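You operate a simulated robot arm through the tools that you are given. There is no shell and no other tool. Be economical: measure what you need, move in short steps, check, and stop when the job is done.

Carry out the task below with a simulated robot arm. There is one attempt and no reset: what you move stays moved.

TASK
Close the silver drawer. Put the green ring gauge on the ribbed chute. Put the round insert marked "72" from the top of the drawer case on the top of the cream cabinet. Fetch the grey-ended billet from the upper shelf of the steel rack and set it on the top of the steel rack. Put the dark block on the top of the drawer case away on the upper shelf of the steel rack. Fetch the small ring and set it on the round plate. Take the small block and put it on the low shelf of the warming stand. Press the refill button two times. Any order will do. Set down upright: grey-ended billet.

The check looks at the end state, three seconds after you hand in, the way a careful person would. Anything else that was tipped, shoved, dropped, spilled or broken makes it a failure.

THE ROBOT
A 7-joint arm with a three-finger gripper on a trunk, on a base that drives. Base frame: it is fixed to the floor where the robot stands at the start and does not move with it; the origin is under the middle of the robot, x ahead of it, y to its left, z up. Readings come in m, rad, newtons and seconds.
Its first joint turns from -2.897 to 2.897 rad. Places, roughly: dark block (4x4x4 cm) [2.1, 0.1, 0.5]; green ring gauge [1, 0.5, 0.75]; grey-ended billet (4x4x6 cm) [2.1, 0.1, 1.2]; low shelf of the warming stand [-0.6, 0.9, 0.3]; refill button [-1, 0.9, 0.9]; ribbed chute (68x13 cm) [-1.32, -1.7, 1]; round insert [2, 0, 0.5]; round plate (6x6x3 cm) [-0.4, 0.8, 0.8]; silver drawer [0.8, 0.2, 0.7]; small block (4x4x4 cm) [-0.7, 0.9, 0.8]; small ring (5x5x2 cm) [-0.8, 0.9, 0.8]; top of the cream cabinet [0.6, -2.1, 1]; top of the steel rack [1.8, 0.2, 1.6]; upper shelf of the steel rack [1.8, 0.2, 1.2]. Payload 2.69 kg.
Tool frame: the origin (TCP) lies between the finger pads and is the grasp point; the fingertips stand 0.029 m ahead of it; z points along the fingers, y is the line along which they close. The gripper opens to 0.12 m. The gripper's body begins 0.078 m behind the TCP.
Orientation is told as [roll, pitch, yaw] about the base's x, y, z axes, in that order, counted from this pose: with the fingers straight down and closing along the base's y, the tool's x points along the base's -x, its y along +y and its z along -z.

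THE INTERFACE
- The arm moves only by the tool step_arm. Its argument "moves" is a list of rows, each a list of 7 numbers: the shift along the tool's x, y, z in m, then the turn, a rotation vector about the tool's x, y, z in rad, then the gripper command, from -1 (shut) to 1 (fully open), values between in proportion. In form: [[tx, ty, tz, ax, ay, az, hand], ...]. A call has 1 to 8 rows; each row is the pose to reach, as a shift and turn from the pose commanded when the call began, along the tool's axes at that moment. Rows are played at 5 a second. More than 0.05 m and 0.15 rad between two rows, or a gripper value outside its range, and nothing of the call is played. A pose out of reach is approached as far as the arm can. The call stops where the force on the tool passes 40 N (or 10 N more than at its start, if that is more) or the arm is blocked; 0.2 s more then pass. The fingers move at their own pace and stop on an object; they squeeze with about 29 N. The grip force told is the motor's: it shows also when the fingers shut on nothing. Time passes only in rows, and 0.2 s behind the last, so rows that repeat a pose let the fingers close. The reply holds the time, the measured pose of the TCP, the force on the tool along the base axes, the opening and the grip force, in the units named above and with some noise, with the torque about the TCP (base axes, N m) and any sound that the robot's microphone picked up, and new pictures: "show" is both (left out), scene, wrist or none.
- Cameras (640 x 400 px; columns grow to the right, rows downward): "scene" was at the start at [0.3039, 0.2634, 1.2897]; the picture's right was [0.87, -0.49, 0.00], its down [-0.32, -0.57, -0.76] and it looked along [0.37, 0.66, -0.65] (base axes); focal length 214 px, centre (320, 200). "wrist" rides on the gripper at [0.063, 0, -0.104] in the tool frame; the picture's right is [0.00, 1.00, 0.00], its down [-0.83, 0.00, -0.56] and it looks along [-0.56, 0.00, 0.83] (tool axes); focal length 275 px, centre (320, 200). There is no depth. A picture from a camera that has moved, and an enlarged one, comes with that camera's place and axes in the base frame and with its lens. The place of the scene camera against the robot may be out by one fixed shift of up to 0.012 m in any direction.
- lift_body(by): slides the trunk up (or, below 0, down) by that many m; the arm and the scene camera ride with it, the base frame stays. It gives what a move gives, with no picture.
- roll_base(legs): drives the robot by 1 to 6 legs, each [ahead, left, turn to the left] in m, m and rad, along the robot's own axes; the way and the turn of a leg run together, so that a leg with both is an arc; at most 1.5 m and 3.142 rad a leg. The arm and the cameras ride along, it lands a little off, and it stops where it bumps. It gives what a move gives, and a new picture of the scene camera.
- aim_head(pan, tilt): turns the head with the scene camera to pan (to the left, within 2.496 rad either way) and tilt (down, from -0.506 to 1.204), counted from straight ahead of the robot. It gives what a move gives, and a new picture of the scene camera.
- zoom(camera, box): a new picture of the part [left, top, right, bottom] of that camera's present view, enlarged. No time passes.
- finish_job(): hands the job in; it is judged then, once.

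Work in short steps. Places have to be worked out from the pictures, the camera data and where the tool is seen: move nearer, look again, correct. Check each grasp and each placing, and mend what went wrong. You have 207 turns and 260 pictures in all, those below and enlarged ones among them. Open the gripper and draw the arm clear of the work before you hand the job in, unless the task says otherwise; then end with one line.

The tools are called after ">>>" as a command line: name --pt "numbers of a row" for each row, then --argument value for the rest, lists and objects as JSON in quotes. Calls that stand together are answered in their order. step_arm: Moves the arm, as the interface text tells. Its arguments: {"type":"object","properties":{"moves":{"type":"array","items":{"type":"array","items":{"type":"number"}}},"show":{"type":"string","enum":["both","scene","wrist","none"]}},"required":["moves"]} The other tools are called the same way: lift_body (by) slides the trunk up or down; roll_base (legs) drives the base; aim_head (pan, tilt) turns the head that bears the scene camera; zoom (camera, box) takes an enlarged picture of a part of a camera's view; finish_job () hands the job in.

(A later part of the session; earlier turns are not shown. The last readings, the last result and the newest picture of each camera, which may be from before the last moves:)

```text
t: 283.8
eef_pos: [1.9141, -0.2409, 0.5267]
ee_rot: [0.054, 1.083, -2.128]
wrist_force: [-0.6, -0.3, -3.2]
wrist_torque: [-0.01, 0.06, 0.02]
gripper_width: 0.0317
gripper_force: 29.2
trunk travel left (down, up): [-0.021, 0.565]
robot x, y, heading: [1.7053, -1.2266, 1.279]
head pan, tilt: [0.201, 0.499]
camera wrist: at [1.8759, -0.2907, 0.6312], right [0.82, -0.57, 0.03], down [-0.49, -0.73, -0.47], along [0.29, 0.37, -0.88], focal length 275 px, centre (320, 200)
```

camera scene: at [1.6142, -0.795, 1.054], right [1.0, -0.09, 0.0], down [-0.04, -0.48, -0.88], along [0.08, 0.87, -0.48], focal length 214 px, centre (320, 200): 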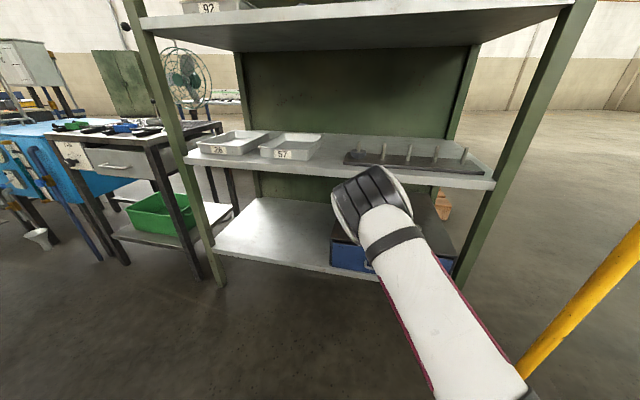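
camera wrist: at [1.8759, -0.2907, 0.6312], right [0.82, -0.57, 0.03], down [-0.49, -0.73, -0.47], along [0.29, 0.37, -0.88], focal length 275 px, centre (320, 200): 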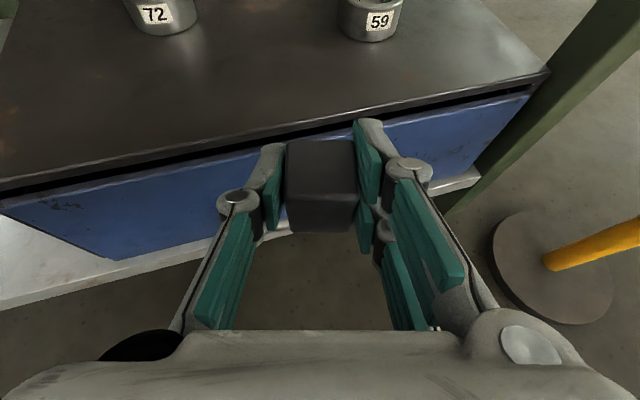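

Clear of the rack. I raise the trunk, shift left toward a free spot on the upper shelf (about (1.76, 0.01)), and raise the arm.

>>> lift_body --by 0.4

>>> roll_base --legs '[[0, 0.2, 0]]'

>>> step_arm --pt "0.04 0 -0.022 0 0 0 -1" --pt "0.08 0 -0.044 0 0 0 -1" --pt "0.12 0 -0.065 0 0 0 -1" --pt "0.16 0 -0.086 0 0 0 -1" --pt "0.2 0 -0.107 0 0 0 -1" --pt "0.24 0 -0.128 0 0 0 -1" --pt "0.28 0 -0.149 0 0 0 -1" --pt "0.32 0 -0.17 0 0 0 -1" --show "both"

```text
t: 287.7
eef_pos: [1.9119, -0.241, 0.9257]
ee_rot: [0.055, 1.08, -2.129]
wrist_force: [-0.3, -0.4, -2.6]
wrist_torque: [-0.02, -0.01, 0.0]
gripper_width: 0.0318
gripper_force: 29.3
trunk travel left (down, up): [-0.421, 0.165]
robot x, y, heading: [1.7051, -1.2265, 1.279]
head pan, tilt: [0.201, 0.499]
```

```text
t: 289.3
eef_pos: [1.7196, -0.1839, 0.9249]
ee_rot: [0.057, 1.079, -2.126]
wrist_force: [0.4, 0.7, -3.2]
wrist_torque: [-0.04, 0.04, -0.04]
gripper_width: 0.0318
gripper_force: 28.8
trunk travel left (down, up): [-0.421, 0.165]
robot x, y, heading: [1.5165, -1.1668, 1.277]
head pan, tilt: [0.201, 0.499]
camera scene: at [1.3925, -0.8412, 1.4536], right [1.0, -0.09, 0.0], down [-0.04, -0.48, -0.88], along [0.08, 0.87, -0.48], focal length 214 px, centre (320, 200)
```

scene: 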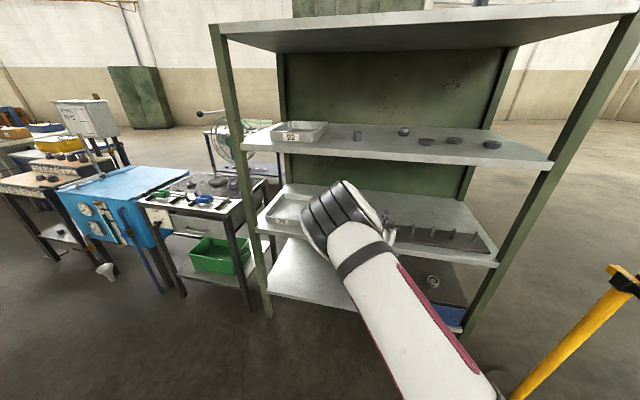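

```text
t: 291.1
eef_pos: [1.7108, -0.1768, 1.287]
ee_rot: [0.059, 1.078, -2.124]
wrist_force: [-0.1, -0.4, -3.4]
wrist_torque: [0.0, 0.03, -0.06]
gripper_width: 0.0316
gripper_force: 29.0
trunk travel left (down, up): [-0.421, 0.165]
robot x, y, heading: [1.5154, -1.1721, 1.281]
head pan, tilt: [0.201, 0.499]
camera scene: at [1.3924, -0.8411, 1.4536], right [1.0, -0.09, 0.0], down [-0.04, -0.48, -0.88], along [0.08, 0.87, -0.48], focal length 214 px, centre (320, 200)
camera wrist: at [1.6725, -0.2264, 1.3933], right [0.82, -0.57, 0.03], down [-0.49, -0.74, -0.47], along [0.29, 0.37, -0.88], focal length 275 px, centre (320, 200)
```

scene: 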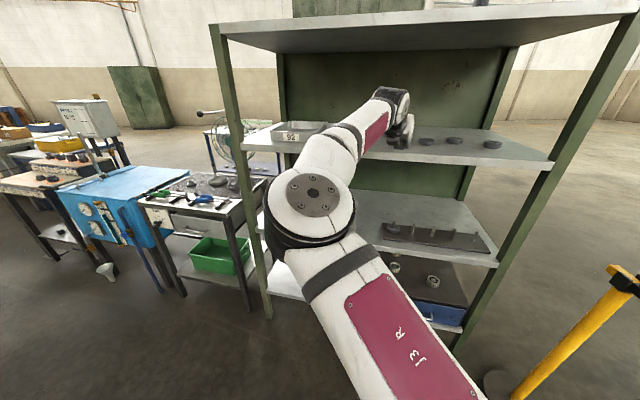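
wrist: 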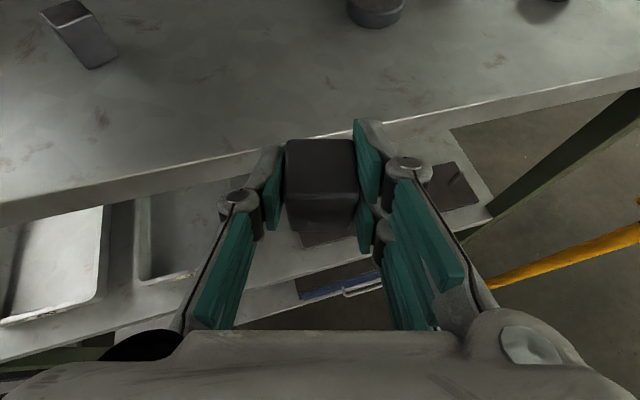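

The spot between the left block and the first disc is free. I raise 2 cm, drive in 0.2 m, and check.

>>> step_arm --pt "0.018 0 -0.01 0 0 0 -1" --show "none"

>>> roll_base --legs '[[0.2, 0, 0]]'

>>> step_arm --pt "-0.018 0 0.01 0 0 0 -1" --pt "-0.027 0 0.015 0 0 0 -1" --show "wrist"

```text
t: 291.5
eef_pos: [1.7104, -0.1778, 1.3081]
ee_rot: [0.056, 1.079, -2.125]
wrist_force: [0.7, -0.8, -3.2]
wrist_torque: [-0.01, 0.03, -0.01]
gripper_width: 0.0316
gripper_force: 28.9
trunk travel left (down, up): [-0.421, 0.165]
robot x, y, heading: [1.5173, -1.1698, 1.278]
head pan, tilt: [0.201, 0.499]
```

```text
t: 293.1
eef_pos: [1.7705, 0.0143, 1.3089]
ee_rot: [0.056, 1.078, -2.128]
wrist_force: [0.1, -0.5, -3.1]
wrist_torque: [-0.02, 0.01, -0.03]
gripper_width: 0.0317
gripper_force: 28.9
trunk travel left (down, up): [-0.421, 0.165]
robot x, y, heading: [1.5745, -0.9726, 1.28]
head pan, tilt: [0.201, 0.499]
camera scene: at [1.4509, -0.6486, 1.4537], right [1.0, -0.09, 0.0], down [-0.04, -0.48, -0.88], along [0.08, 0.87, -0.48], focal length 214 px, centre (320, 200)
```

scene: 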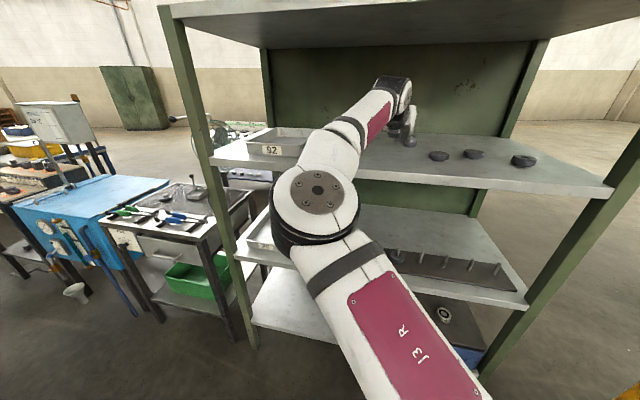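

```text
t: 293.7
eef_pos: [1.7744, 0.0149, 1.2764]
ee_rot: [0.055, 1.079, -2.128]
wrist_force: [0.4, 0.0, -3.2]
wrist_torque: [-0.04, 0.0, 0.05]
gripper_width: 0.0316
gripper_force: 29.6
trunk travel left (down, up): [-0.421, 0.165]
robot x, y, heading: [1.571, -0.974, 1.279]
head pan, tilt: [0.201, 0.499]
camera wrist: at [1.735, -0.0348, 1.3826], right [0.82, -0.57, 0.03], down [-0.49, -0.73, -0.47], along [0.29, 0.37, -0.88], focal length 275 px, centre (320, 200)
```

wrist: 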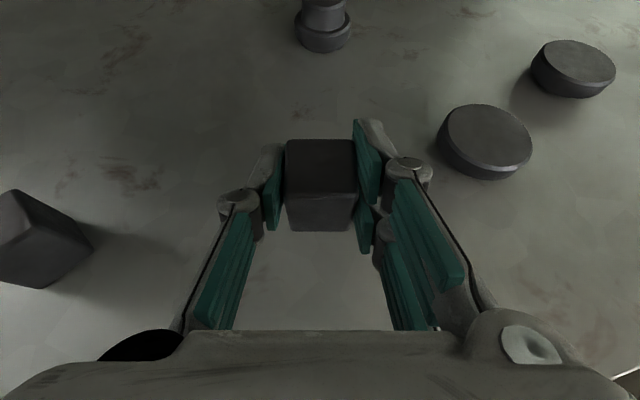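

Free space confirmed. I lower in small steps until contact.

>>> step_arm --pt "-0.009 0 0.005 0 0 0 -1" --pt "-0.014 0 0.0075 0 0 0 -1" --pt "-0.018 0 0.0096 0 0 0 -1" --pt "-0.022 0 0.0117 0 0 0 -1" --pt "-0.026 0 0.0138 0 0 0 -1" --pt "-0.03 0 0.016 0 0 0 -1" --show "wrist"

```text
t: 295.1
eef_pos: [1.7722, 0.0129, 1.2525]
ee_rot: [0.052, 1.094, -2.13]
wrist_force: [-2.1, 8.7, 37.0]
wrist_torque: [0.42, -0.07, 0.02]
gripper_width: 0.0316
gripper_force: 29.4
trunk travel left (down, up): [-0.421, 0.165]
robot x, y, heading: [1.5668, -0.97, 1.283]
head pan, tilt: [0.201, 0.499]
camera wrist: at [1.7334, -0.0369, 1.3565], right [0.82, -0.57, 0.03], down [-0.49, -0.73, -0.48], along [0.3, 0.39, -0.87], focal length 275 px, centre (320, 200)
```

wrist: 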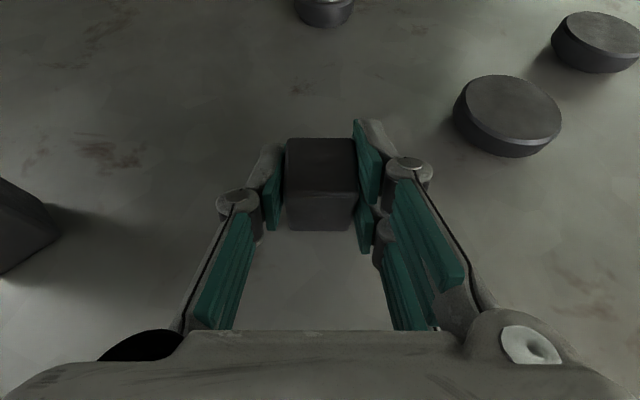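

Contact on the shelf. I ease off, open and withdraw along the tool axis.

>>> step_arm --pt "0.004 0 -0.002 0 0 0 -0.5" --pt "0.004 0 -0.002 0 0 0 0" --pt "0.004 0 -0.002 0 0 0 0" --pt "0.004 0 -0.03 0 0 0 0" --pt "0.008 0 -0.07 0 0 0 0" --pt "0.008 0 -0.11 0 0 0 0" --show "wrist"

```text
t: 296.5
eef_pos: [1.7175, -0.0624, 1.3026]
ee_rot: [0.057, 1.079, -2.129]
wrist_force: [0.1, 0.6, -0.4]
wrist_torque: [0.03, 0.04, 0.02]
gripper_width: 0.0603
gripper_force: 0.1
trunk travel left (down, up): [-0.421, 0.165]
robot x, y, heading: [1.5703, -0.9733, 1.278]
head pan, tilt: [0.201, 0.499]
camera wrist: at [1.6807, -0.1114, 1.4081], right [0.82, -0.57, 0.03], down [-0.49, -0.73, -0.47], along [0.29, 0.37, -0.88], focal length 275 px, centre (320, 200)
```

wrist: 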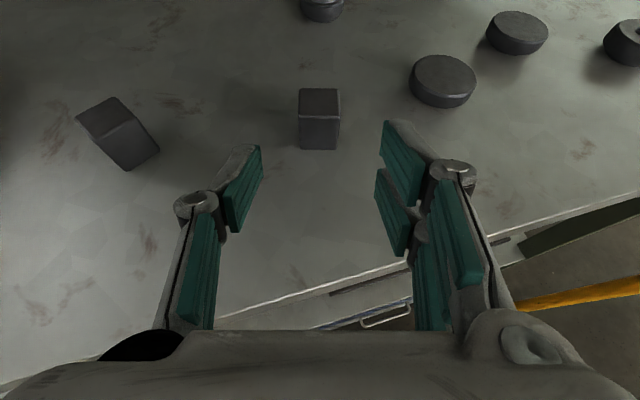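

The dark block stands on the upper shelf. I back out and lower for insert 72 at about (1.919, 0.038).

>>> roll_base --legs '[[-0.21, 0, 0], [0, -0.04, 0]]'

>>> lift_body --by -0.38

>>> step_arm --pt "-0.04 0 0.021 0 0 0 0" --pt "-0.08 0 0.042 0 0 0 0" --pt "-0.12 0 0.063 0 0 0 0" --pt "-0.16 0 0.084 0 0 0 0" --pt "-0.2 0 0.106 0 0 0 0" --pt "-0.24 0 0.127 0 0 0 0" --pt "-0.28 0 0.148 0 0 0 0" --pt "-0.315 0 0.167 0 0 0 0.2" --show "both"

```text
t: 298.6
eef_pos: [1.6966, -0.2732, 1.3034]
ee_rot: [0.056, 1.083, -2.127]
wrist_force: [0.0, -0.7, -0.2]
wrist_torque: [0.0, 0.01, -0.02]
gripper_width: 0.06
gripper_force: 0.2
trunk travel left (down, up): [-0.421, 0.165]
robot x, y, heading: [1.5514, -1.1872, 1.275]
head pan, tilt: [0.201, 0.499]
camera scene: at [1.4294, -0.8604, 1.4536], right [1.0, -0.09, 0.0], down [-0.04, -0.48, -0.88], along [0.08, 0.87, -0.48], focal length 214 px, centre (320, 200)
```

scene: 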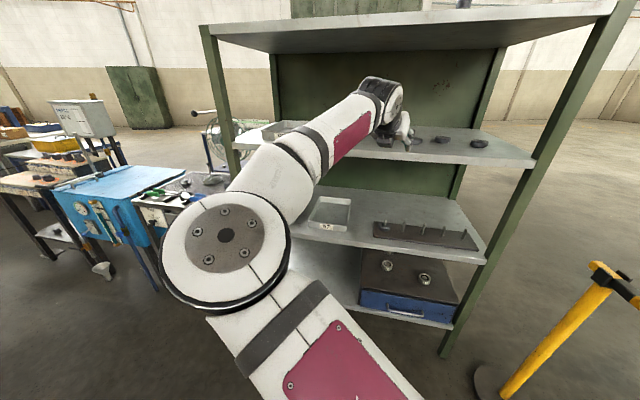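

```text
t: 302.2
eef_pos: [1.6972, -0.2734, 0.9235]
ee_rot: [0.055, 1.08, -2.128]
wrist_force: [-0.2, -0.6, -0.1]
wrist_torque: [-0.01, -0.01, -0.01]
gripper_width: 0.0599
gripper_force: 0.0
trunk travel left (down, up): [-0.041, 0.545]
robot x, y, heading: [1.5511, -1.1879, 1.274]
head pan, tilt: [0.201, 0.499]
```

```text
t: 304.1
eef_pos: [1.7027, -0.2779, 0.5677]
ee_rot: [0.058, 1.081, -2.128]
wrist_force: [0.1, -0.5, -0.5]
wrist_torque: [0.01, 0.03, -0.02]
gripper_width: 0.0721
gripper_force: 0.0
trunk travel left (down, up): [-0.041, 0.545]
robot x, y, heading: [1.547, -1.1879, 1.28]
head pan, tilt: [0.201, 0.499]
camera scene: at [1.4609, -0.7562, 1.0737], right [1.0, -0.09, 0.0], down [-0.04, -0.48, -0.88], along [0.08, 0.87, -0.48], focal length 214 px, centre (320, 200)
camera wrist: at [1.6645, -0.329, 0.6726], right [0.82, -0.57, 0.03], down [-0.49, -0.73, -0.47], along [0.29, 0.37, -0.88], focal length 275 px, centre (320, 200)
```

scene: 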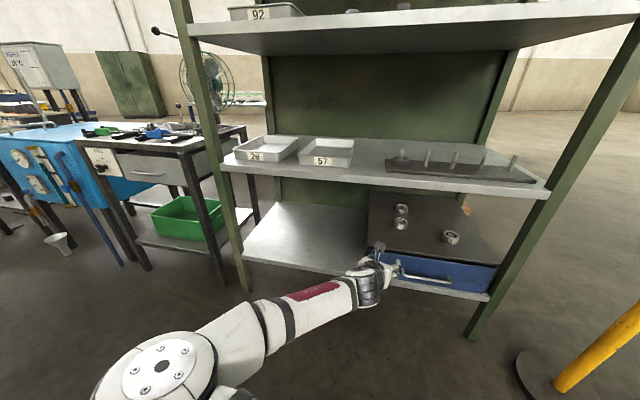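
wrist: 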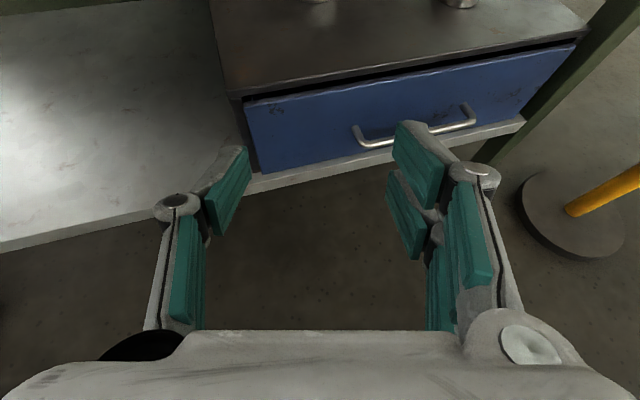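

Aligned with 72 along the approach line. I extend 0.16 m into the gap and look.

>>> step_arm --pt "0.019 0 0.035 0 0 0 0.2" --pt "0.038 0 0.07 0 0 0 0.2" --pt "0.056 0 0.106 0 0 0 0.2" --pt "0.075 0 0.141 0 0 0 0.2" --show "wrist"

```text
t: 305.1
eef_pos: [1.7963, -0.1478, 0.5662]
ee_rot: [0.055, 1.081, -2.127]
wrist_force: [0.4, 0.2, -0.2]
wrist_torque: [-0.04, -0.04, -0.03]
gripper_width: 0.072
gripper_force: 0.1
trunk travel left (down, up): [-0.041, 0.545]
robot x, y, heading: [1.5502, -1.1861, 1.28]
head pan, tilt: [0.201, 0.499]
camera wrist: at [1.7576, -0.1971, 0.6717], right [0.82, -0.57, 0.03], down [-0.49, -0.73, -0.47], along [0.29, 0.37, -0.88], focal length 275 px, centre (320, 200)
```

wrist: 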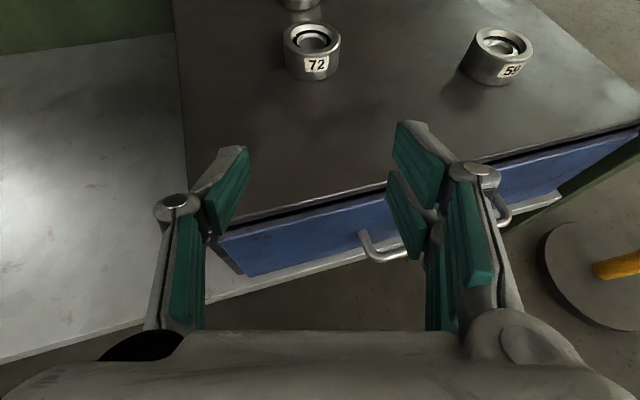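

72 is at (1.914, 0.032). I drive the base along the line to bring the raised fingers over it.

>>> roll_base --legs '[[0.185, -0.058, 0]]'

>>> step_arm --pt "-0.01 0 0.005 0 0 0 0.4" --pt "-0.02 0 0.01 0 0 0 0.4" --show "wrist"

```text
t: 306.6
eef_pos: [1.9026, 0.0128, 0.5669]
ee_rot: [0.054, 1.08, -2.127]
wrist_force: [0.0, 0.2, 0.1]
wrist_torque: [0.01, -0.02, 0.02]
gripper_width: 0.0719
gripper_force: 0.0
trunk travel left (down, up): [-0.041, 0.545]
robot x, y, heading: [1.6597, -1.0284, 1.284]
head pan, tilt: [0.201, 0.499]
camera scene: at [1.5693, -0.5949, 1.0737], right [1.0, -0.09, 0.0], down [-0.04, -0.48, -0.88], along [0.08, 0.87, -0.48], focal length 214 px, centre (320, 200)
```

scene: 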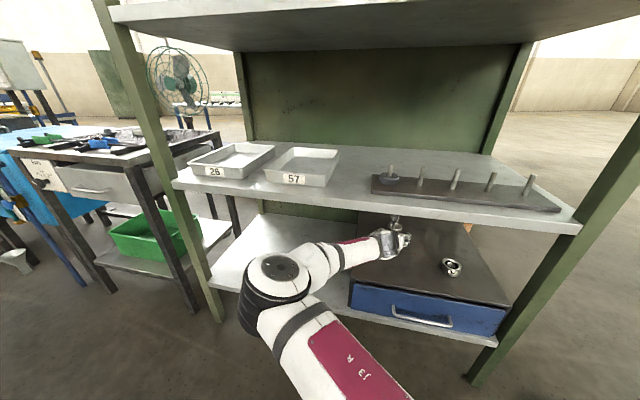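

```text
t: 307.2
eef_pos: [1.9039, 0.0135, 0.5427]
ee_rot: [0.054, 1.081, -2.125]
wrist_force: [0.6, -0.8, 0.2]
wrist_torque: [-0.03, 0.0, 0.0]
gripper_width: 0.084
gripper_force: 0.0
trunk travel left (down, up): [-0.041, 0.545]
robot x, y, heading: [1.6633, -1.0272, 1.277]
head pan, tilt: [0.201, 0.499]
camera wrist: at [1.866, -0.0361, 0.6489], right [0.82, -0.57, 0.03], down [-0.49, -0.73, -0.47], along [0.29, 0.37, -0.88], focal length 275 px, centre (320, 200)
```

wrist: 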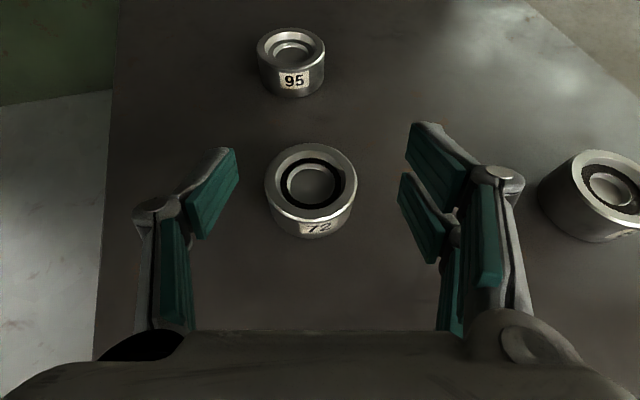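

Slightly left and ahead; I correct and lower around the insert.

>>> step_arm --pt "-0.005 -0.0055 0.012 0 0 0 0.4" --pt "-0.015 -0.0055 0.028 0 0 0 0.4" --pt "-0.022 -0.0055 0.038 0 0 0 0.4" --pt "-0.027 -0.0055 0.044 0 0 0 0.4" --show "wrist"

```text
t: 308.2
eef_pos: [1.9158, 0.0376, 0.5005]
ee_rot: [0.055, 1.079, -2.124]
wrist_force: [-0.3, 0.2, 0.3]
wrist_torque: [0.0, 0.02, 0.04]
gripper_width: 0.084
gripper_force: 0.0
trunk travel left (down, up): [-0.041, 0.545]
robot x, y, heading: [1.6615, -1.028, 1.283]
head pan, tilt: [0.201, 0.499]
camera wrist: at [1.8772, -0.0126, 0.6059], right [0.82, -0.57, 0.03], down [-0.49, -0.74, -0.47], along [0.29, 0.37, -0.88], focal length 275 px, centre (320, 200)
```

wrist: 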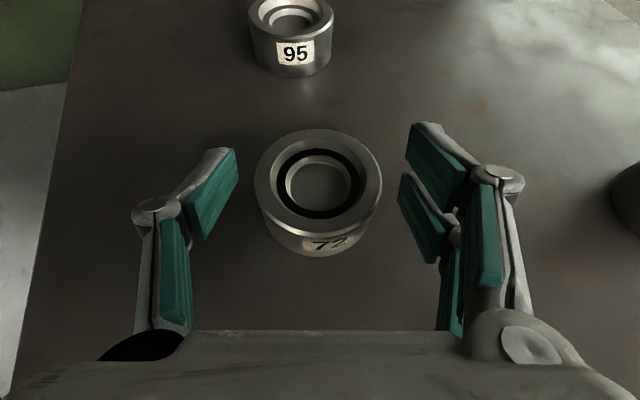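

The insert is centered between the fingers. I lower 5 mm and close.

>>> step_arm --pt "-0.005 0 0.002 0 0 0 0.3" --pt "-0.005 0 0.002 0 0 0 -0.3" --pt "-0.005 0 0.002 0 0 0 -1" --pt "-0.005 0 0.002 0 0 0 -1" --show "wrist"

```text
t: 309.2
eef_pos: [1.9131, 0.0368, 0.494]
ee_rot: [0.052, 1.081, -2.125]
wrist_force: [-2.4, -1.5, 0.3]
wrist_torque: [0.08, 0.21, 0.08]
gripper_width: 0.0606
gripper_force: 28.8
trunk travel left (down, up): [-0.041, 0.545]
robot x, y, heading: [1.661, -1.023, 1.278]
head pan, tilt: [0.201, 0.499]
camera wrist: at [1.8762, -0.0131, 0.6001], right [0.82, -0.57, 0.03], down [-0.49, -0.74, -0.47], along [0.29, 0.37, -0.88], focal length 275 px, centre (320, 200)
```

wrist: 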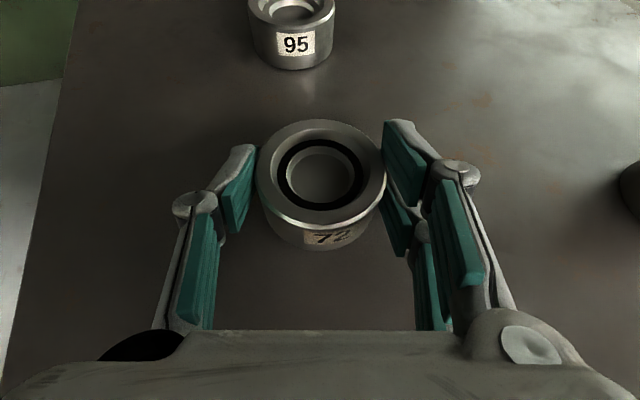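

Gripped at 60 mm. I lift 2 cm and withdraw along the line.

>>> step_arm --pt "0.02 0 -0.012 0 0 0 -1" --pt "0.006 0 -0.045 0 0 0 -1" --pt "-0.008 0 -0.08 0 0 0 -1" --pt "-0.023 -0.001 -0.115 0 0 0 -1" --pt "-0.04 -0.002 -0.15 0 0 0 -1" --show "wrist"

>>> roll_base --legs '[[-0.17, 0, 0]]'

```text
t: 310.4
eef_pos: [1.8268, -0.0848, 0.5282]
ee_rot: [0.054, 1.08, -2.127]
wrist_force: [-0.2, 0.2, -5.9]
wrist_torque: [-0.09, 0.03, 0.04]
gripper_width: 0.0607
gripper_force: 29.2
trunk travel left (down, up): [-0.041, 0.545]
robot x, y, heading: [1.659, -1.0255, 1.281]
head pan, tilt: [0.201, 0.499]
camera wrist: at [1.7884, -0.1344, 0.6336], right [0.82, -0.57, 0.03], down [-0.49, -0.73, -0.47], along [0.29, 0.37, -0.88], focal length 275 px, centre (320, 200)
```

wrist: 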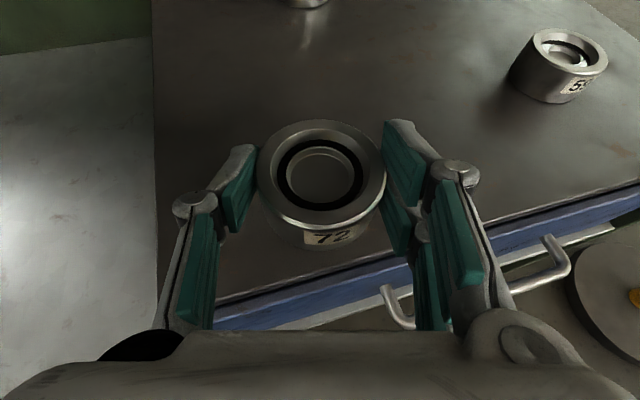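

```text
t: 311.9
eef_pos: [1.7752, -0.2512, 0.5268]
ee_rot: [0.057, 1.081, -2.124]
wrist_force: [-0.6, -0.7, -7.1]
wrist_torque: [-0.01, 0.01, 0.03]
gripper_width: 0.0607
gripper_force: 28.7
trunk travel left (down, up): [-0.041, 0.545]
robot x, y, heading: [1.6082, -1.1938, 1.282]
head pan, tilt: [0.201, 0.499]
camera scene: at [1.5193, -0.7616, 1.0736], right [1.0, -0.09, 0.0], down [-0.04, -0.48, -0.88], along [0.08, 0.87, -0.48], focal length 214 px, centre (320, 200)
```

scene: 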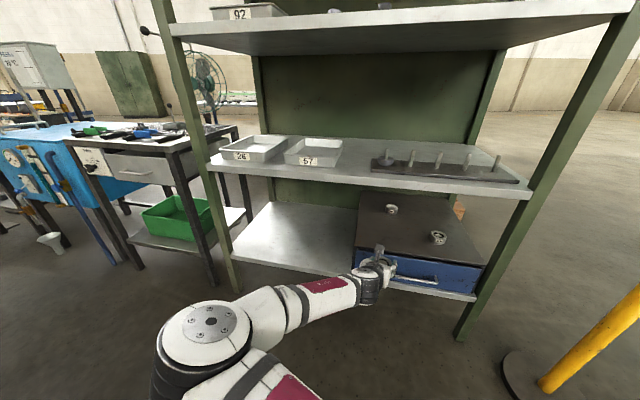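

Out of the rack. I raise the trunk and back the robot between the post and the barrier toward the cream cabinet, in stages.

>>> lift_body --by 0.4

>>> roll_base --legs '[[0, -0.05, 0], [-0.5, 0.012, 0]]'

>>> aim_head --pan 2.2 --tilt 0.6

```text
t: 315.7
eef_pos: [1.7748, -0.2513, 0.9267]
ee_rot: [0.057, 1.079, -2.125]
wrist_force: [0.4, 0.7, -5.6]
wrist_torque: [-0.04, 0.04, 0.03]
gripper_width: 0.0606
gripper_force: 28.6
trunk travel left (down, up): [-0.441, 0.145]
robot x, y, heading: [1.6119, -1.1902, 1.283]
head pan, tilt: [0.201, 0.499]
```

```text
t: 319.2
eef_pos: [1.6657, -0.7388, 0.9274]
ee_rot: [0.055, 1.08, -2.121]
wrist_force: [0.2, -0.1, -6.8]
wrist_torque: [-0.05, 0.06, 0.01]
gripper_width: 0.0606
gripper_force: 29.0
trunk travel left (down, up): [-0.441, 0.145]
robot x, y, heading: [1.5029, -1.6809, 1.285]
head pan, tilt: [0.201, 0.499]
camera scene: at [1.3779, -1.368, 1.4736], right [1.0, -0.08, 0.0], down [-0.04, -0.48, -0.88], along [0.07, 0.87, -0.48], focal length 214 px, centre (320, 200)
```

scene: 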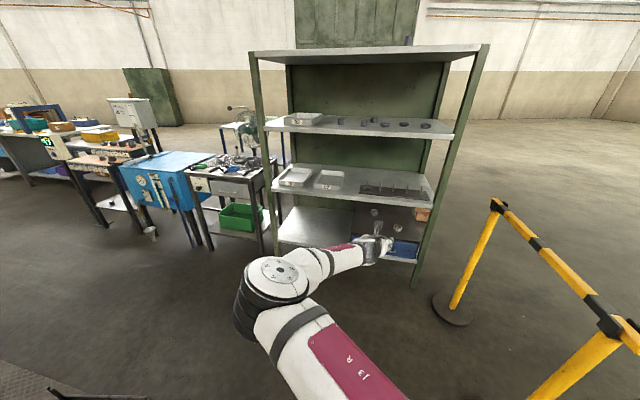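

```text
t: 321.1
eef_pos: [1.668, -0.7387, 0.9281]
ee_rot: [0.055, 1.081, -2.12]
wrist_force: [0.1, 0.1, -7.2]
wrist_torque: [-0.06, 0.08, 0.0]
gripper_width: 0.0606
gripper_force: 29.4
trunk travel left (down, up): [-0.441, 0.145]
robot x, y, heading: [1.5076, -1.6797, 1.285]
head pan, tilt: [2.201, 0.6]
camera scene: at [1.287, -1.4885, 1.4646], right [-0.34, 0.94, 0.0], down [0.53, 0.19, -0.83], along [-0.78, -0.28, -0.56], focal length 214 px, centre (320, 200)
```

scene: 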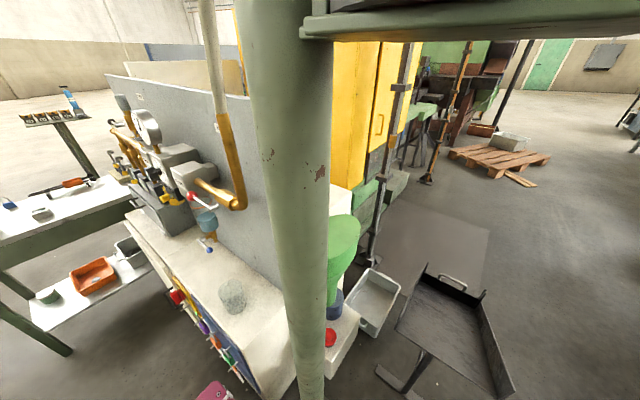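

I plan to approach the cabinet's open top from the north, so I need to turn around. I back out into the open area to the south-east and turn a quarter first, viewing the cabinet.

>>> roll_base --legs '[[-0.5, 0, 0], [0, -0.9, 0], [0, 0, 1.57]]'

>>> aim_head --pan 0.15 --tilt 0.35

```text
t: 332.1
eef_pos: [1.2675, -2.2342, 0.927]
ee_rot: [0.057, 1.08, -0.55]
wrist_force: [0.2, -0.8, -6.9]
wrist_torque: [-0.08, -0.11, -0.07]
gripper_width: 0.061
gripper_force: 29.1
trunk travel left (down, up): [-0.441, 0.145]
robot x, y, heading: [2.2088, -2.3968, 2.854]
head pan, tilt: [2.201, 0.6]
camera scene: at [2.0156, -2.6126, 1.4646], right [-0.94, -0.34, 0.0], down [-0.19, 0.53, -0.83], along [0.28, -0.78, -0.56], focal length 214 px, centre (320, 200)
```

scene: 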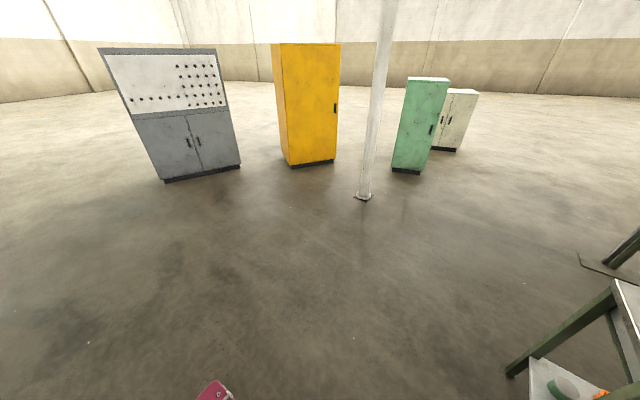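

```text
t: 334.0
eef_pos: [1.2684, -2.2337, 0.9269]
ee_rot: [0.055, 1.077, -0.55]
wrist_force: [0.1, -0.4, -5.8]
wrist_torque: [-0.05, -0.1, 0.02]
gripper_width: 0.0609
gripper_force: 28.8
trunk travel left (down, up): [-0.441, 0.145]
robot x, y, heading: [2.2109, -2.3952, 2.856]
head pan, tilt: [0.15, 0.351]
camera scene: at [1.8935, -2.5169, 1.4873], right [0.13, 0.99, 0.0], down [0.34, -0.05, -0.94], along [-0.93, 0.13, -0.34], focal length 214 px, centre (320, 200)
```

scene: 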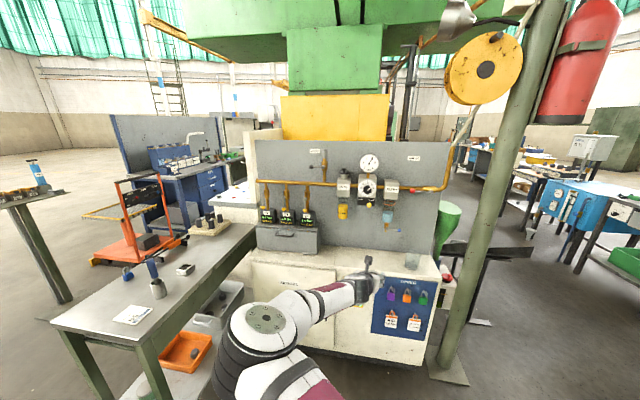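

This shows the ledge with the beaker is a lower front shelf (z≈0.76); the cabinet's real top (z≈1) is behind the panel, reachable from the north. I raise and tuck the arm, turn to face south, and go back north through the gap.

>>> step_arm --pt "0.028 0.008 -0.038 0 0 0 -1" --pt "0.056 0.016 -0.076 0 0 0 -1" --pt "0.084 0.024 -0.114 0 0 0 -1" --pt "0.112 0.033 -0.151 0 0 0 -1" --pt "0.14 0.041 -0.189 0 0 0 -1" --pt "0.169 0.049 -0.227 0 0 0 -1" --pt "0.197 0.057 -0.265 0 0 0 -1" --show "none"

>>> roll_base --legs '[[0, 0, 1.57], [0, -0.88, 0], [-0.75, 0, 0]]'

```text
t: 335.8
eef_pos: [1.4154, -2.2309, 1.2073]
ee_rot: [0.36, 1.087, -0.375]
wrist_force: [-0.1, -0.3, -7.2]
wrist_torque: [-0.06, -0.04, 0.01]
gripper_width: 0.0609
gripper_force: 29.1
trunk travel left (down, up): [-0.441, 0.145]
robot x, y, heading: [2.2101, -2.3946, 2.854]
head pan, tilt: [0.15, 0.351]
stopped in row 7: the arm was blocked; the commanded pose is now the measured one
```

```text
t: 347.8
eef_pos: [1.4223, -2.2221, 1.2097]
ee_rot: [0.349, 1.091, 1.178]
wrist_force: [-0.2, 0.1, -6.4]
wrist_torque: [0.07, -0.08, 0.02]
gripper_width: 0.0611
gripper_force: 28.9
trunk travel left (down, up): [-0.441, 0.145]
robot x, y, heading: [1.5925, -1.432, -1.861]
head pan, tilt: [0.15, 0.351]
camera scene: at [1.7044, -1.7446, 1.4972], right [-0.98, 0.2, 0.0], down [0.05, 0.24, -0.97], along [-0.2, -0.95, -0.24], focal length 214 px, centre (320, 200)
```

scene: 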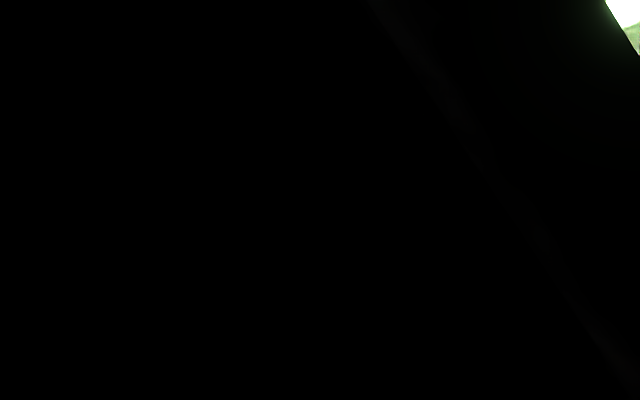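

The gap passage worked. I continue north and then shift west in front of the cabinet, with the head turned aside from the elbow.

>>> roll_base --legs '[[-0.72, 0, 0], [0, -0.6, 0]]'

>>> aim_head --pan -0.5 --tilt 0.35

```text
t: 354.8
eef_pos: [1.0476, -1.3517, 1.2086]
ee_rot: [0.352, 1.09, 1.178]
wrist_force: [0.1, -0.6, -6.0]
wrist_torque: [0.09, -0.07, 0.02]
gripper_width: 0.0611
gripper_force: 28.6
trunk travel left (down, up): [-0.441, 0.145]
robot x, y, heading: [1.2262, -0.5583, -1.858]
head pan, tilt: [0.15, 0.351]
camera scene: at [1.3345, -0.8748, 1.4957], right [-0.98, 0.18, 0.0], down [0.05, 0.25, -0.97], along [-0.18, -0.95, -0.26], focal length 214 px, centre (320, 200)
```

scene: 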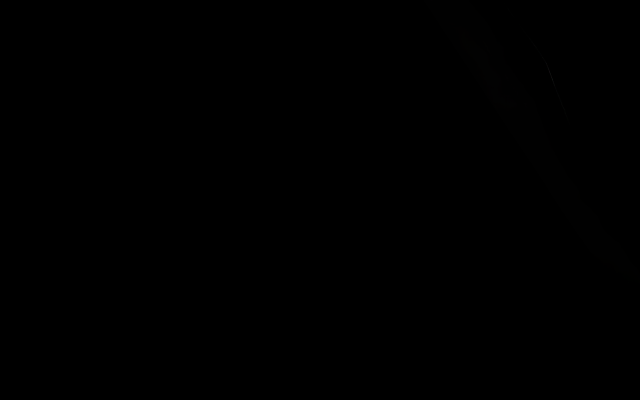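

```text
t: 355.8
eef_pos: [1.0477, -1.3528, 1.2096]
ee_rot: [0.349, 1.088, 1.173]
wrist_force: [0.3, 0.3, -6.3]
wrist_torque: [0.07, -0.08, -0.03]
gripper_width: 0.061
gripper_force: 29.0
trunk travel left (down, up): [-0.441, 0.145]
robot x, y, heading: [1.2226, -0.5598, -1.86]
head pan, tilt: [-0.499, 0.351]
camera scene: at [1.3186, -0.8703, 1.4933], right [-0.94, 0.35, 0.0], down [0.1, 0.27, -0.96], along [-0.34, -0.9, -0.28], focal length 214 px, centre (320, 200)
```

scene: 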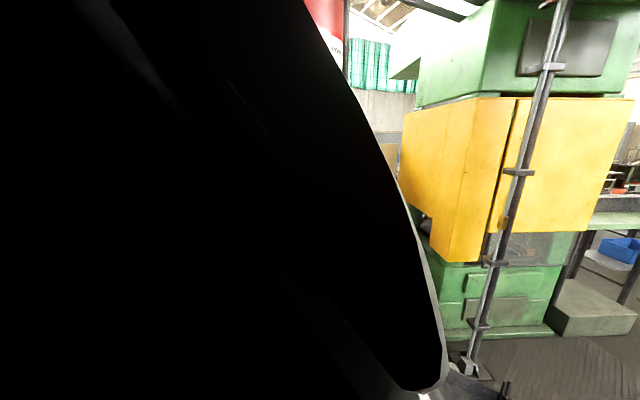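

The elbow hides the view. I shift west away from the post, then extend the arm south and restore the gripping attitude.

>>> roll_base --legs '[[0, -0.2, 0]]'

>>> step_arm --pt "0.021 -0.017 0.036 0.038 -0.006 0.018 -1" --pt "0.042 -0.035 0.072 0.076 -0.011 0.036 -1" --pt "0.062 -0.052 0.108 0.115 -0.017 0.053 -1" --pt "0.083 -0.07 0.144 0.153 -0.022 0.071 -1" --show "wrist"

```text
t: 357.4
eef_pos: [0.8619, -1.2976, 1.2092]
ee_rot: [0.351, 1.094, 1.178]
wrist_force: [-0.3, 0.5, -7.0]
wrist_torque: [0.07, -0.06, -0.02]
gripper_width: 0.061
gripper_force: 29.1
trunk travel left (down, up): [-0.441, 0.145]
robot x, y, heading: [1.0369, -0.5015, -1.86]
head pan, tilt: [-0.499, 0.351]
camera scene: at [1.1315, -0.814, 1.493], right [-0.93, 0.36, 0.0], down [0.1, 0.27, -0.96], along [-0.34, -0.89, -0.29], focal length 214 px, centre (320, 200)
```

scene: 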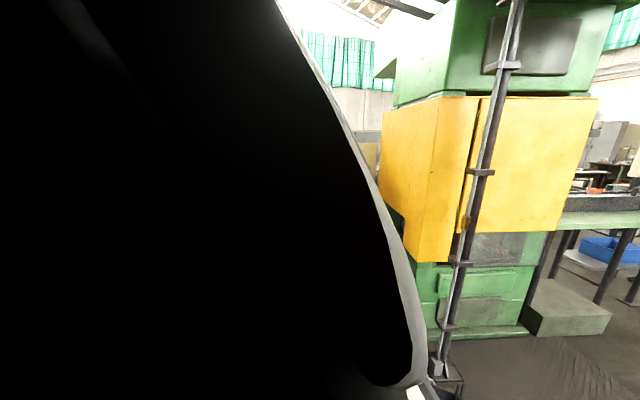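

```text
t: 358.4
eef_pos: [0.8074, -1.4692, 1.2104]
ee_rot: [0.058, 1.082, 1.018]
wrist_force: [1.5, 0.5, -5.7]
wrist_torque: [0.13, -0.06, -0.07]
gripper_width: 0.061
gripper_force: 29.0
trunk travel left (down, up): [-0.441, 0.145]
robot x, y, heading: [1.0324, -0.5036, -1.856]
head pan, tilt: [-0.499, 0.351]
camera wrist: at [0.8456, -1.4199, 1.3149], right [-0.82, 0.57, 0.03], down [0.49, 0.73, -0.47], along [-0.29, -0.38, -0.88], focal length 275 px, centre (320, 200)
```

wrist: 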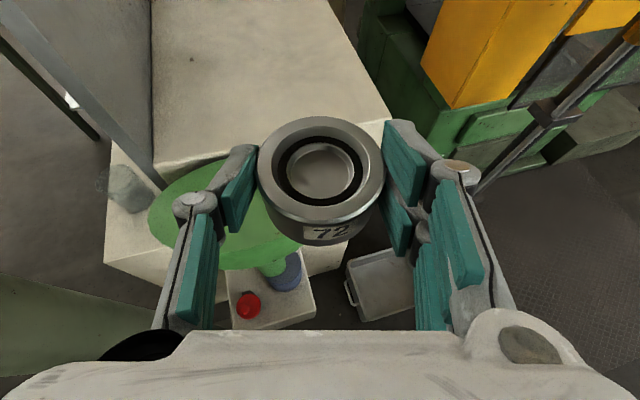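

The wrist view shows the cabinet top ahead (north edge at about long −1.37) with the panel on its left and the funnel below us. I extend over the top at safe height.

>>> step_arm --pt "0.02 -0.0135 0.038 0 0 0 -1" --pt "0.04 -0.027 0.076 0 0 0 -1" --pt "0.06 -0.04 0.114 0 0 0 -1" --pt "0.081 -0.054 0.152 0 0 0 -1" --pt "0.101 -0.067 0.19 0 0 0 -1" --pt "0.121 -0.081 0.2285 0 0 0 -1" --show "both"

```text
t: 359.8
eef_pos: [0.7596, -1.6267, 1.2022]
ee_rot: [0.062, 1.08, 1.02]
wrist_force: [0.2, 0.0, -6.8]
wrist_torque: [0.07, -0.06, 0.0]
gripper_width: 0.0608
gripper_force: 28.9
out of reach, approached as far as the arm can: row 4, 5, 6
trunk travel left (down, up): [-0.441, 0.145]
robot x, y, heading: [1.0334, -0.5059, -1.857]
head pan, tilt: [-0.499, 0.351]
camera scene: at [1.0988, -0.7928, 1.4873], right [-0.71, 0.71, 0.0], down [0.24, 0.24, -0.94], along [-0.66, -0.66, -0.34], focal length 214 px, centre (320, 200)
camera wrist: at [0.7972, -1.5777, 1.3078], right [-0.82, 0.57, 0.03], down [0.49, 0.74, -0.47], along [-0.29, -0.37, -0.88], focal length 275 px, centre (320, 200)
```

scene: 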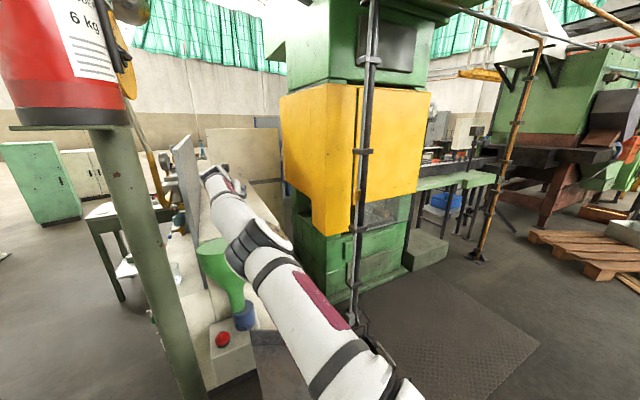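
wrist: 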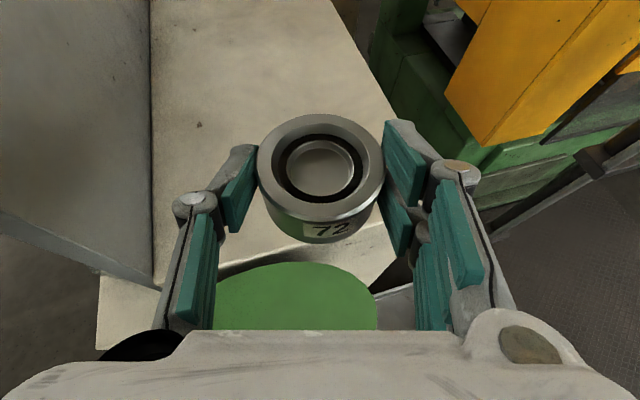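

The top's edge triangulates to z≈1.01, long −1.37. More reach comes with a higher trunk and lower tool: I lift the trunk 0.12 m and then extend while lowering.

>>> lift_body --by 0.12

>>> step_arm --pt "-0.04 0 0.02 0 0 0 -1" --pt "-0.07 -0.006 0.05 0 0 0 -1" --pt "-0.09 -0.014 0.09 0 0 0 -1" --pt "-0.105 -0.021 0.13 0 0 0 -1" --pt "-0.118 -0.028 0.175 0 0 0 -1" --pt "-0.133 -0.0365 0.2225 0 0 0 -1" --show "wrist"

```text
t: 361.3
eef_pos: [0.795, -1.5158, 1.3194]
ee_rot: [0.059, 1.082, 1.019]
wrist_force: [0.3, -0.4, -6.5]
wrist_torque: [0.07, -0.02, -0.02]
gripper_width: 0.0613
gripper_force: 29.6
trunk travel left (down, up): [-0.561, 0.025]
robot x, y, heading: [1.0339, -0.5023, -1.857]
head pan, tilt: [-0.499, 0.351]
```

```text
refused: row 6 steps farther than a row can; nothing moved
```

>>> step_arm --pt "-0.01 -0.009 0.04 0 0 0 -1" --pt "-0.02 -0.018 0.08 0 0 0 -1" --pt "-0.03 -0.027 0.12 0 0 0 -1" --pt "-0.04 -0.036 0.16 0 0 0 -1" --pt "-0.05 -0.045 0.2 0 0 0 -1" --pt "-0.06 -0.053 0.24 0 0 0 -1" --pt "-0.07 -0.062 0.28 0 0 0 -1" --pt "-0.079 -0.071 0.3195 0 0 0 -1" --show "wrist"

```text
t: 363.1
eef_pos: [0.768, -1.5276, 1.1531]
ee_rot: [0.056, 1.086, 1.019]
wrist_force: [0.1, 0.9, -6.1]
wrist_torque: [0.09, -0.09, 0.0]
gripper_width: 0.0611
gripper_force: 28.9
out of reach, approached as far as the arm can: row 1, 2, 3, 4, 5, 6, 7, 8
trunk travel left (down, up): [-0.561, 0.025]
robot x, y, heading: [1.0343, -0.5016, -1.856]
head pan, tilt: [-0.499, 0.351]
camera wrist: at [0.807, -1.477, 1.2579], right [-0.82, 0.57, 0.03], down [0.49, 0.73, -0.48], along [-0.29, -0.38, -0.88], focal length 275 px, centre (320, 200)
```

wrist: 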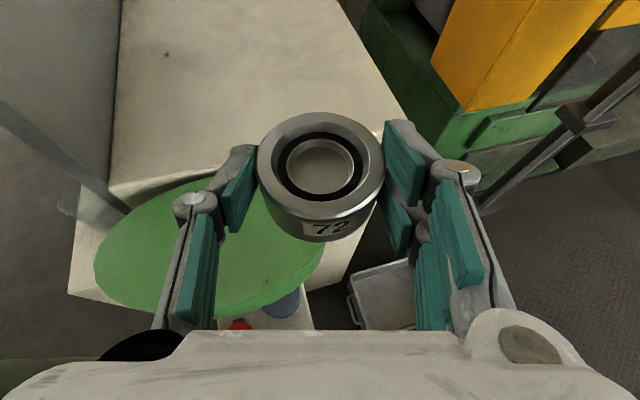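

The higher trunk actually shortens reach. I look down at the gap between the robot's deck and the tray stand to see if the base can go further.

>>> aim_head --pan -0.4 --tilt 1.1

```text
t: 364.2
eef_pos: [0.7693, -1.528, 1.1524]
ee_rot: [0.058, 1.084, 1.02]
wrist_force: [0.2, 0.7, -6.6]
wrist_torque: [0.1, -0.08, -0.01]
gripper_width: 0.061
gripper_force: 29.0
trunk travel left (down, up): [-0.561, 0.025]
robot x, y, heading: [1.0357, -0.5025, -1.861]
head pan, tilt: [-0.4, 1.1]
camera scene: at [1.1586, -0.6613, 1.5466], right [-0.77, 0.63, 0.0], down [0.56, 0.69, -0.45], along [-0.29, -0.35, -0.89], focal length 214 px, centre (320, 200)
```

scene: 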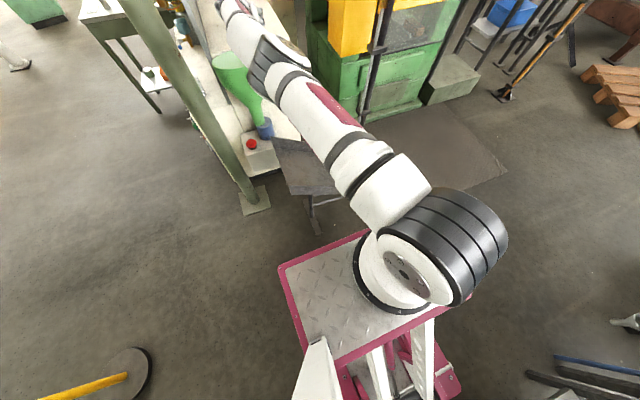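

There's about 0.2 m of free space ahead of the deck. I drive forward 0.12 m and lower the trunk slightly to regain reach.

>>> roll_base --legs '[[0.12, 0, 0]]'

>>> lift_body --by -0.05

>>> step_arm --pt "0.012 -0.01 0.03 0 0 0 -1" --pt "0.025 -0.02 0.06 0 0 0 -1" --pt "0.04 -0.03 0.09 0 0 0 -1" --pt "0.052 -0.035 0.12 0 0 0 -1" --show "wrist"

```text
t: 365.4
eef_pos: [0.7335, -1.6462, 1.1511]
ee_rot: [0.058, 1.085, 1.017]
wrist_force: [-0.4, 0.3, -6.0]
wrist_torque: [0.09, -0.08, -0.02]
gripper_width: 0.0609
gripper_force: 29.1
trunk travel left (down, up): [-0.561, 0.025]
robot x, y, heading: [1.0007, -0.6199, -1.856]
head pan, tilt: [-0.4, 1.1]
camera scene: at [1.1235, -0.7799, 1.5466], right [-0.77, 0.63, 0.0], down [0.57, 0.69, -0.45], along [-0.29, -0.35, -0.89], focal length 214 px, centre (320, 200)
```

scene: 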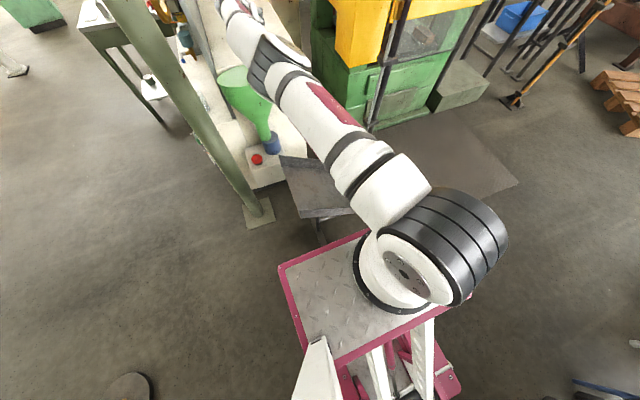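

```text
t: 366.4
eef_pos: [0.7344, -1.6469, 1.1028]
ee_rot: [0.057, 1.083, 1.019]
wrist_force: [0.3, 0.4, -5.7]
wrist_torque: [0.08, -0.05, 0.01]
gripper_width: 0.0612
gripper_force: 28.4
trunk travel left (down, up): [-0.511, 0.075]
robot x, y, heading: [1.0014, -0.6203, -1.86]
head pan, tilt: [-0.4, 1.1]
```

```text
t: 367.4
eef_pos: [0.7111, -1.6988, 1.0951]
ee_rot: [0.06, 1.084, 1.019]
wrist_force: [0.4, -0.2, -6.4]
wrist_torque: [0.05, -0.07, 0.01]
gripper_width: 0.0612
gripper_force: 28.8
out of reach, approached as far as the arm can: row 2, 3, 4
trunk travel left (down, up): [-0.511, 0.075]
robot x, y, heading: [1.0031, -0.6215, -1.86]
head pan, tilt: [-0.4, 1.1]
camera wrist: at [0.7492, -1.6496, 1.2002], right [-0.82, 0.57, 0.03], down [0.49, 0.73, -0.47], along [-0.29, -0.38, -0.88], focal length 275 px, centre (320, 200)
```

wrist: 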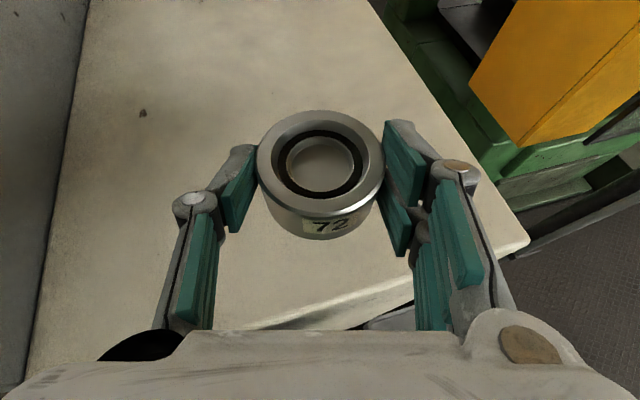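

The insert is over the top but only just inside the edge. The deck still has ~0.1 m to the tray, so I drive 0.05 m more.

>>> roll_base --legs '[[0.055, 0, 0]]'

>>> step_arm --pt "-0.018 0 0.01 0 0 0 -1" --pt "-0.03 0 0.016 0 0 0 -1" --pt "-0.036 0 0.019 0 0 0 -1" --show "wrist"

```text
t: 368.3
eef_pos: [0.6953, -1.7525, 1.0955]
ee_rot: [0.058, 1.083, 1.019]
wrist_force: [-0.6, -0.3, -6.7]
wrist_torque: [0.1, -0.06, -0.01]
gripper_width: 0.0608
gripper_force: 28.8
trunk travel left (down, up): [-0.511, 0.075]
robot x, y, heading: [0.9863, -0.6694, -1.858]
head pan, tilt: [-0.4, 1.1]
camera scene: at [1.0915, -0.8881, 1.4967], right [-0.77, 0.63, 0.0], down [0.57, 0.69, -0.45], along [-0.29, -0.35, -0.89], focal length 214 px, centre (320, 200)
```

scene: 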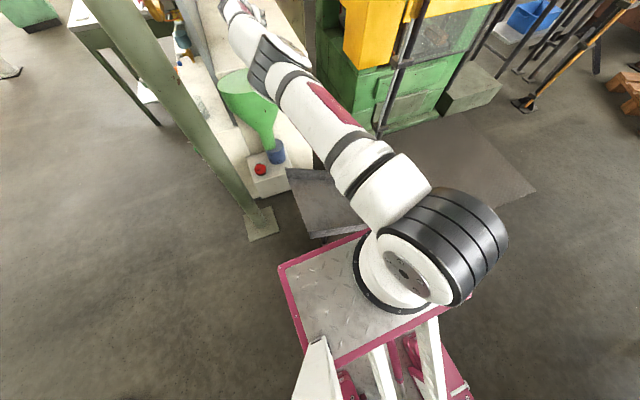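

```text
t: 369.1
eef_pos: [0.6956, -1.7471, 1.0564]
ee_rot: [0.058, 1.082, 1.02]
wrist_force: [-0.6, 0.4, -6.4]
wrist_torque: [0.04, -0.04, -0.03]
gripper_width: 0.0609
gripper_force: 29.0
out of reach, approached as far as the arm can: row 2, 3
trunk travel left (down, up): [-0.511, 0.075]
robot x, y, heading: [0.988, -0.6737, -1.858]
head pan, tilt: [-0.4, 1.1]
camera wrist: at [0.7338, -1.6973, 1.1613], right [-0.82, 0.57, 0.03], down [0.49, 0.73, -0.47], along [-0.29, -0.38, -0.88], focal length 275 px, centre (320, 200)
```

wrist: 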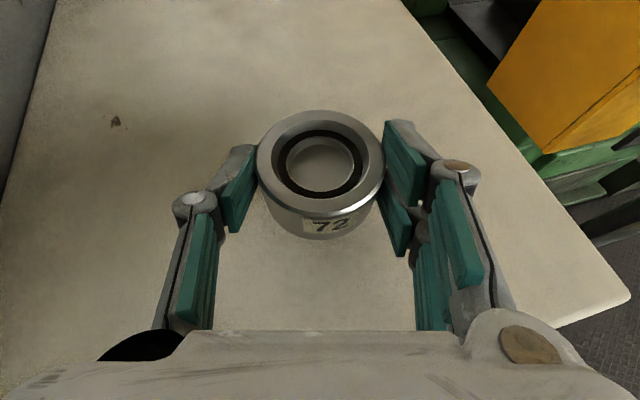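

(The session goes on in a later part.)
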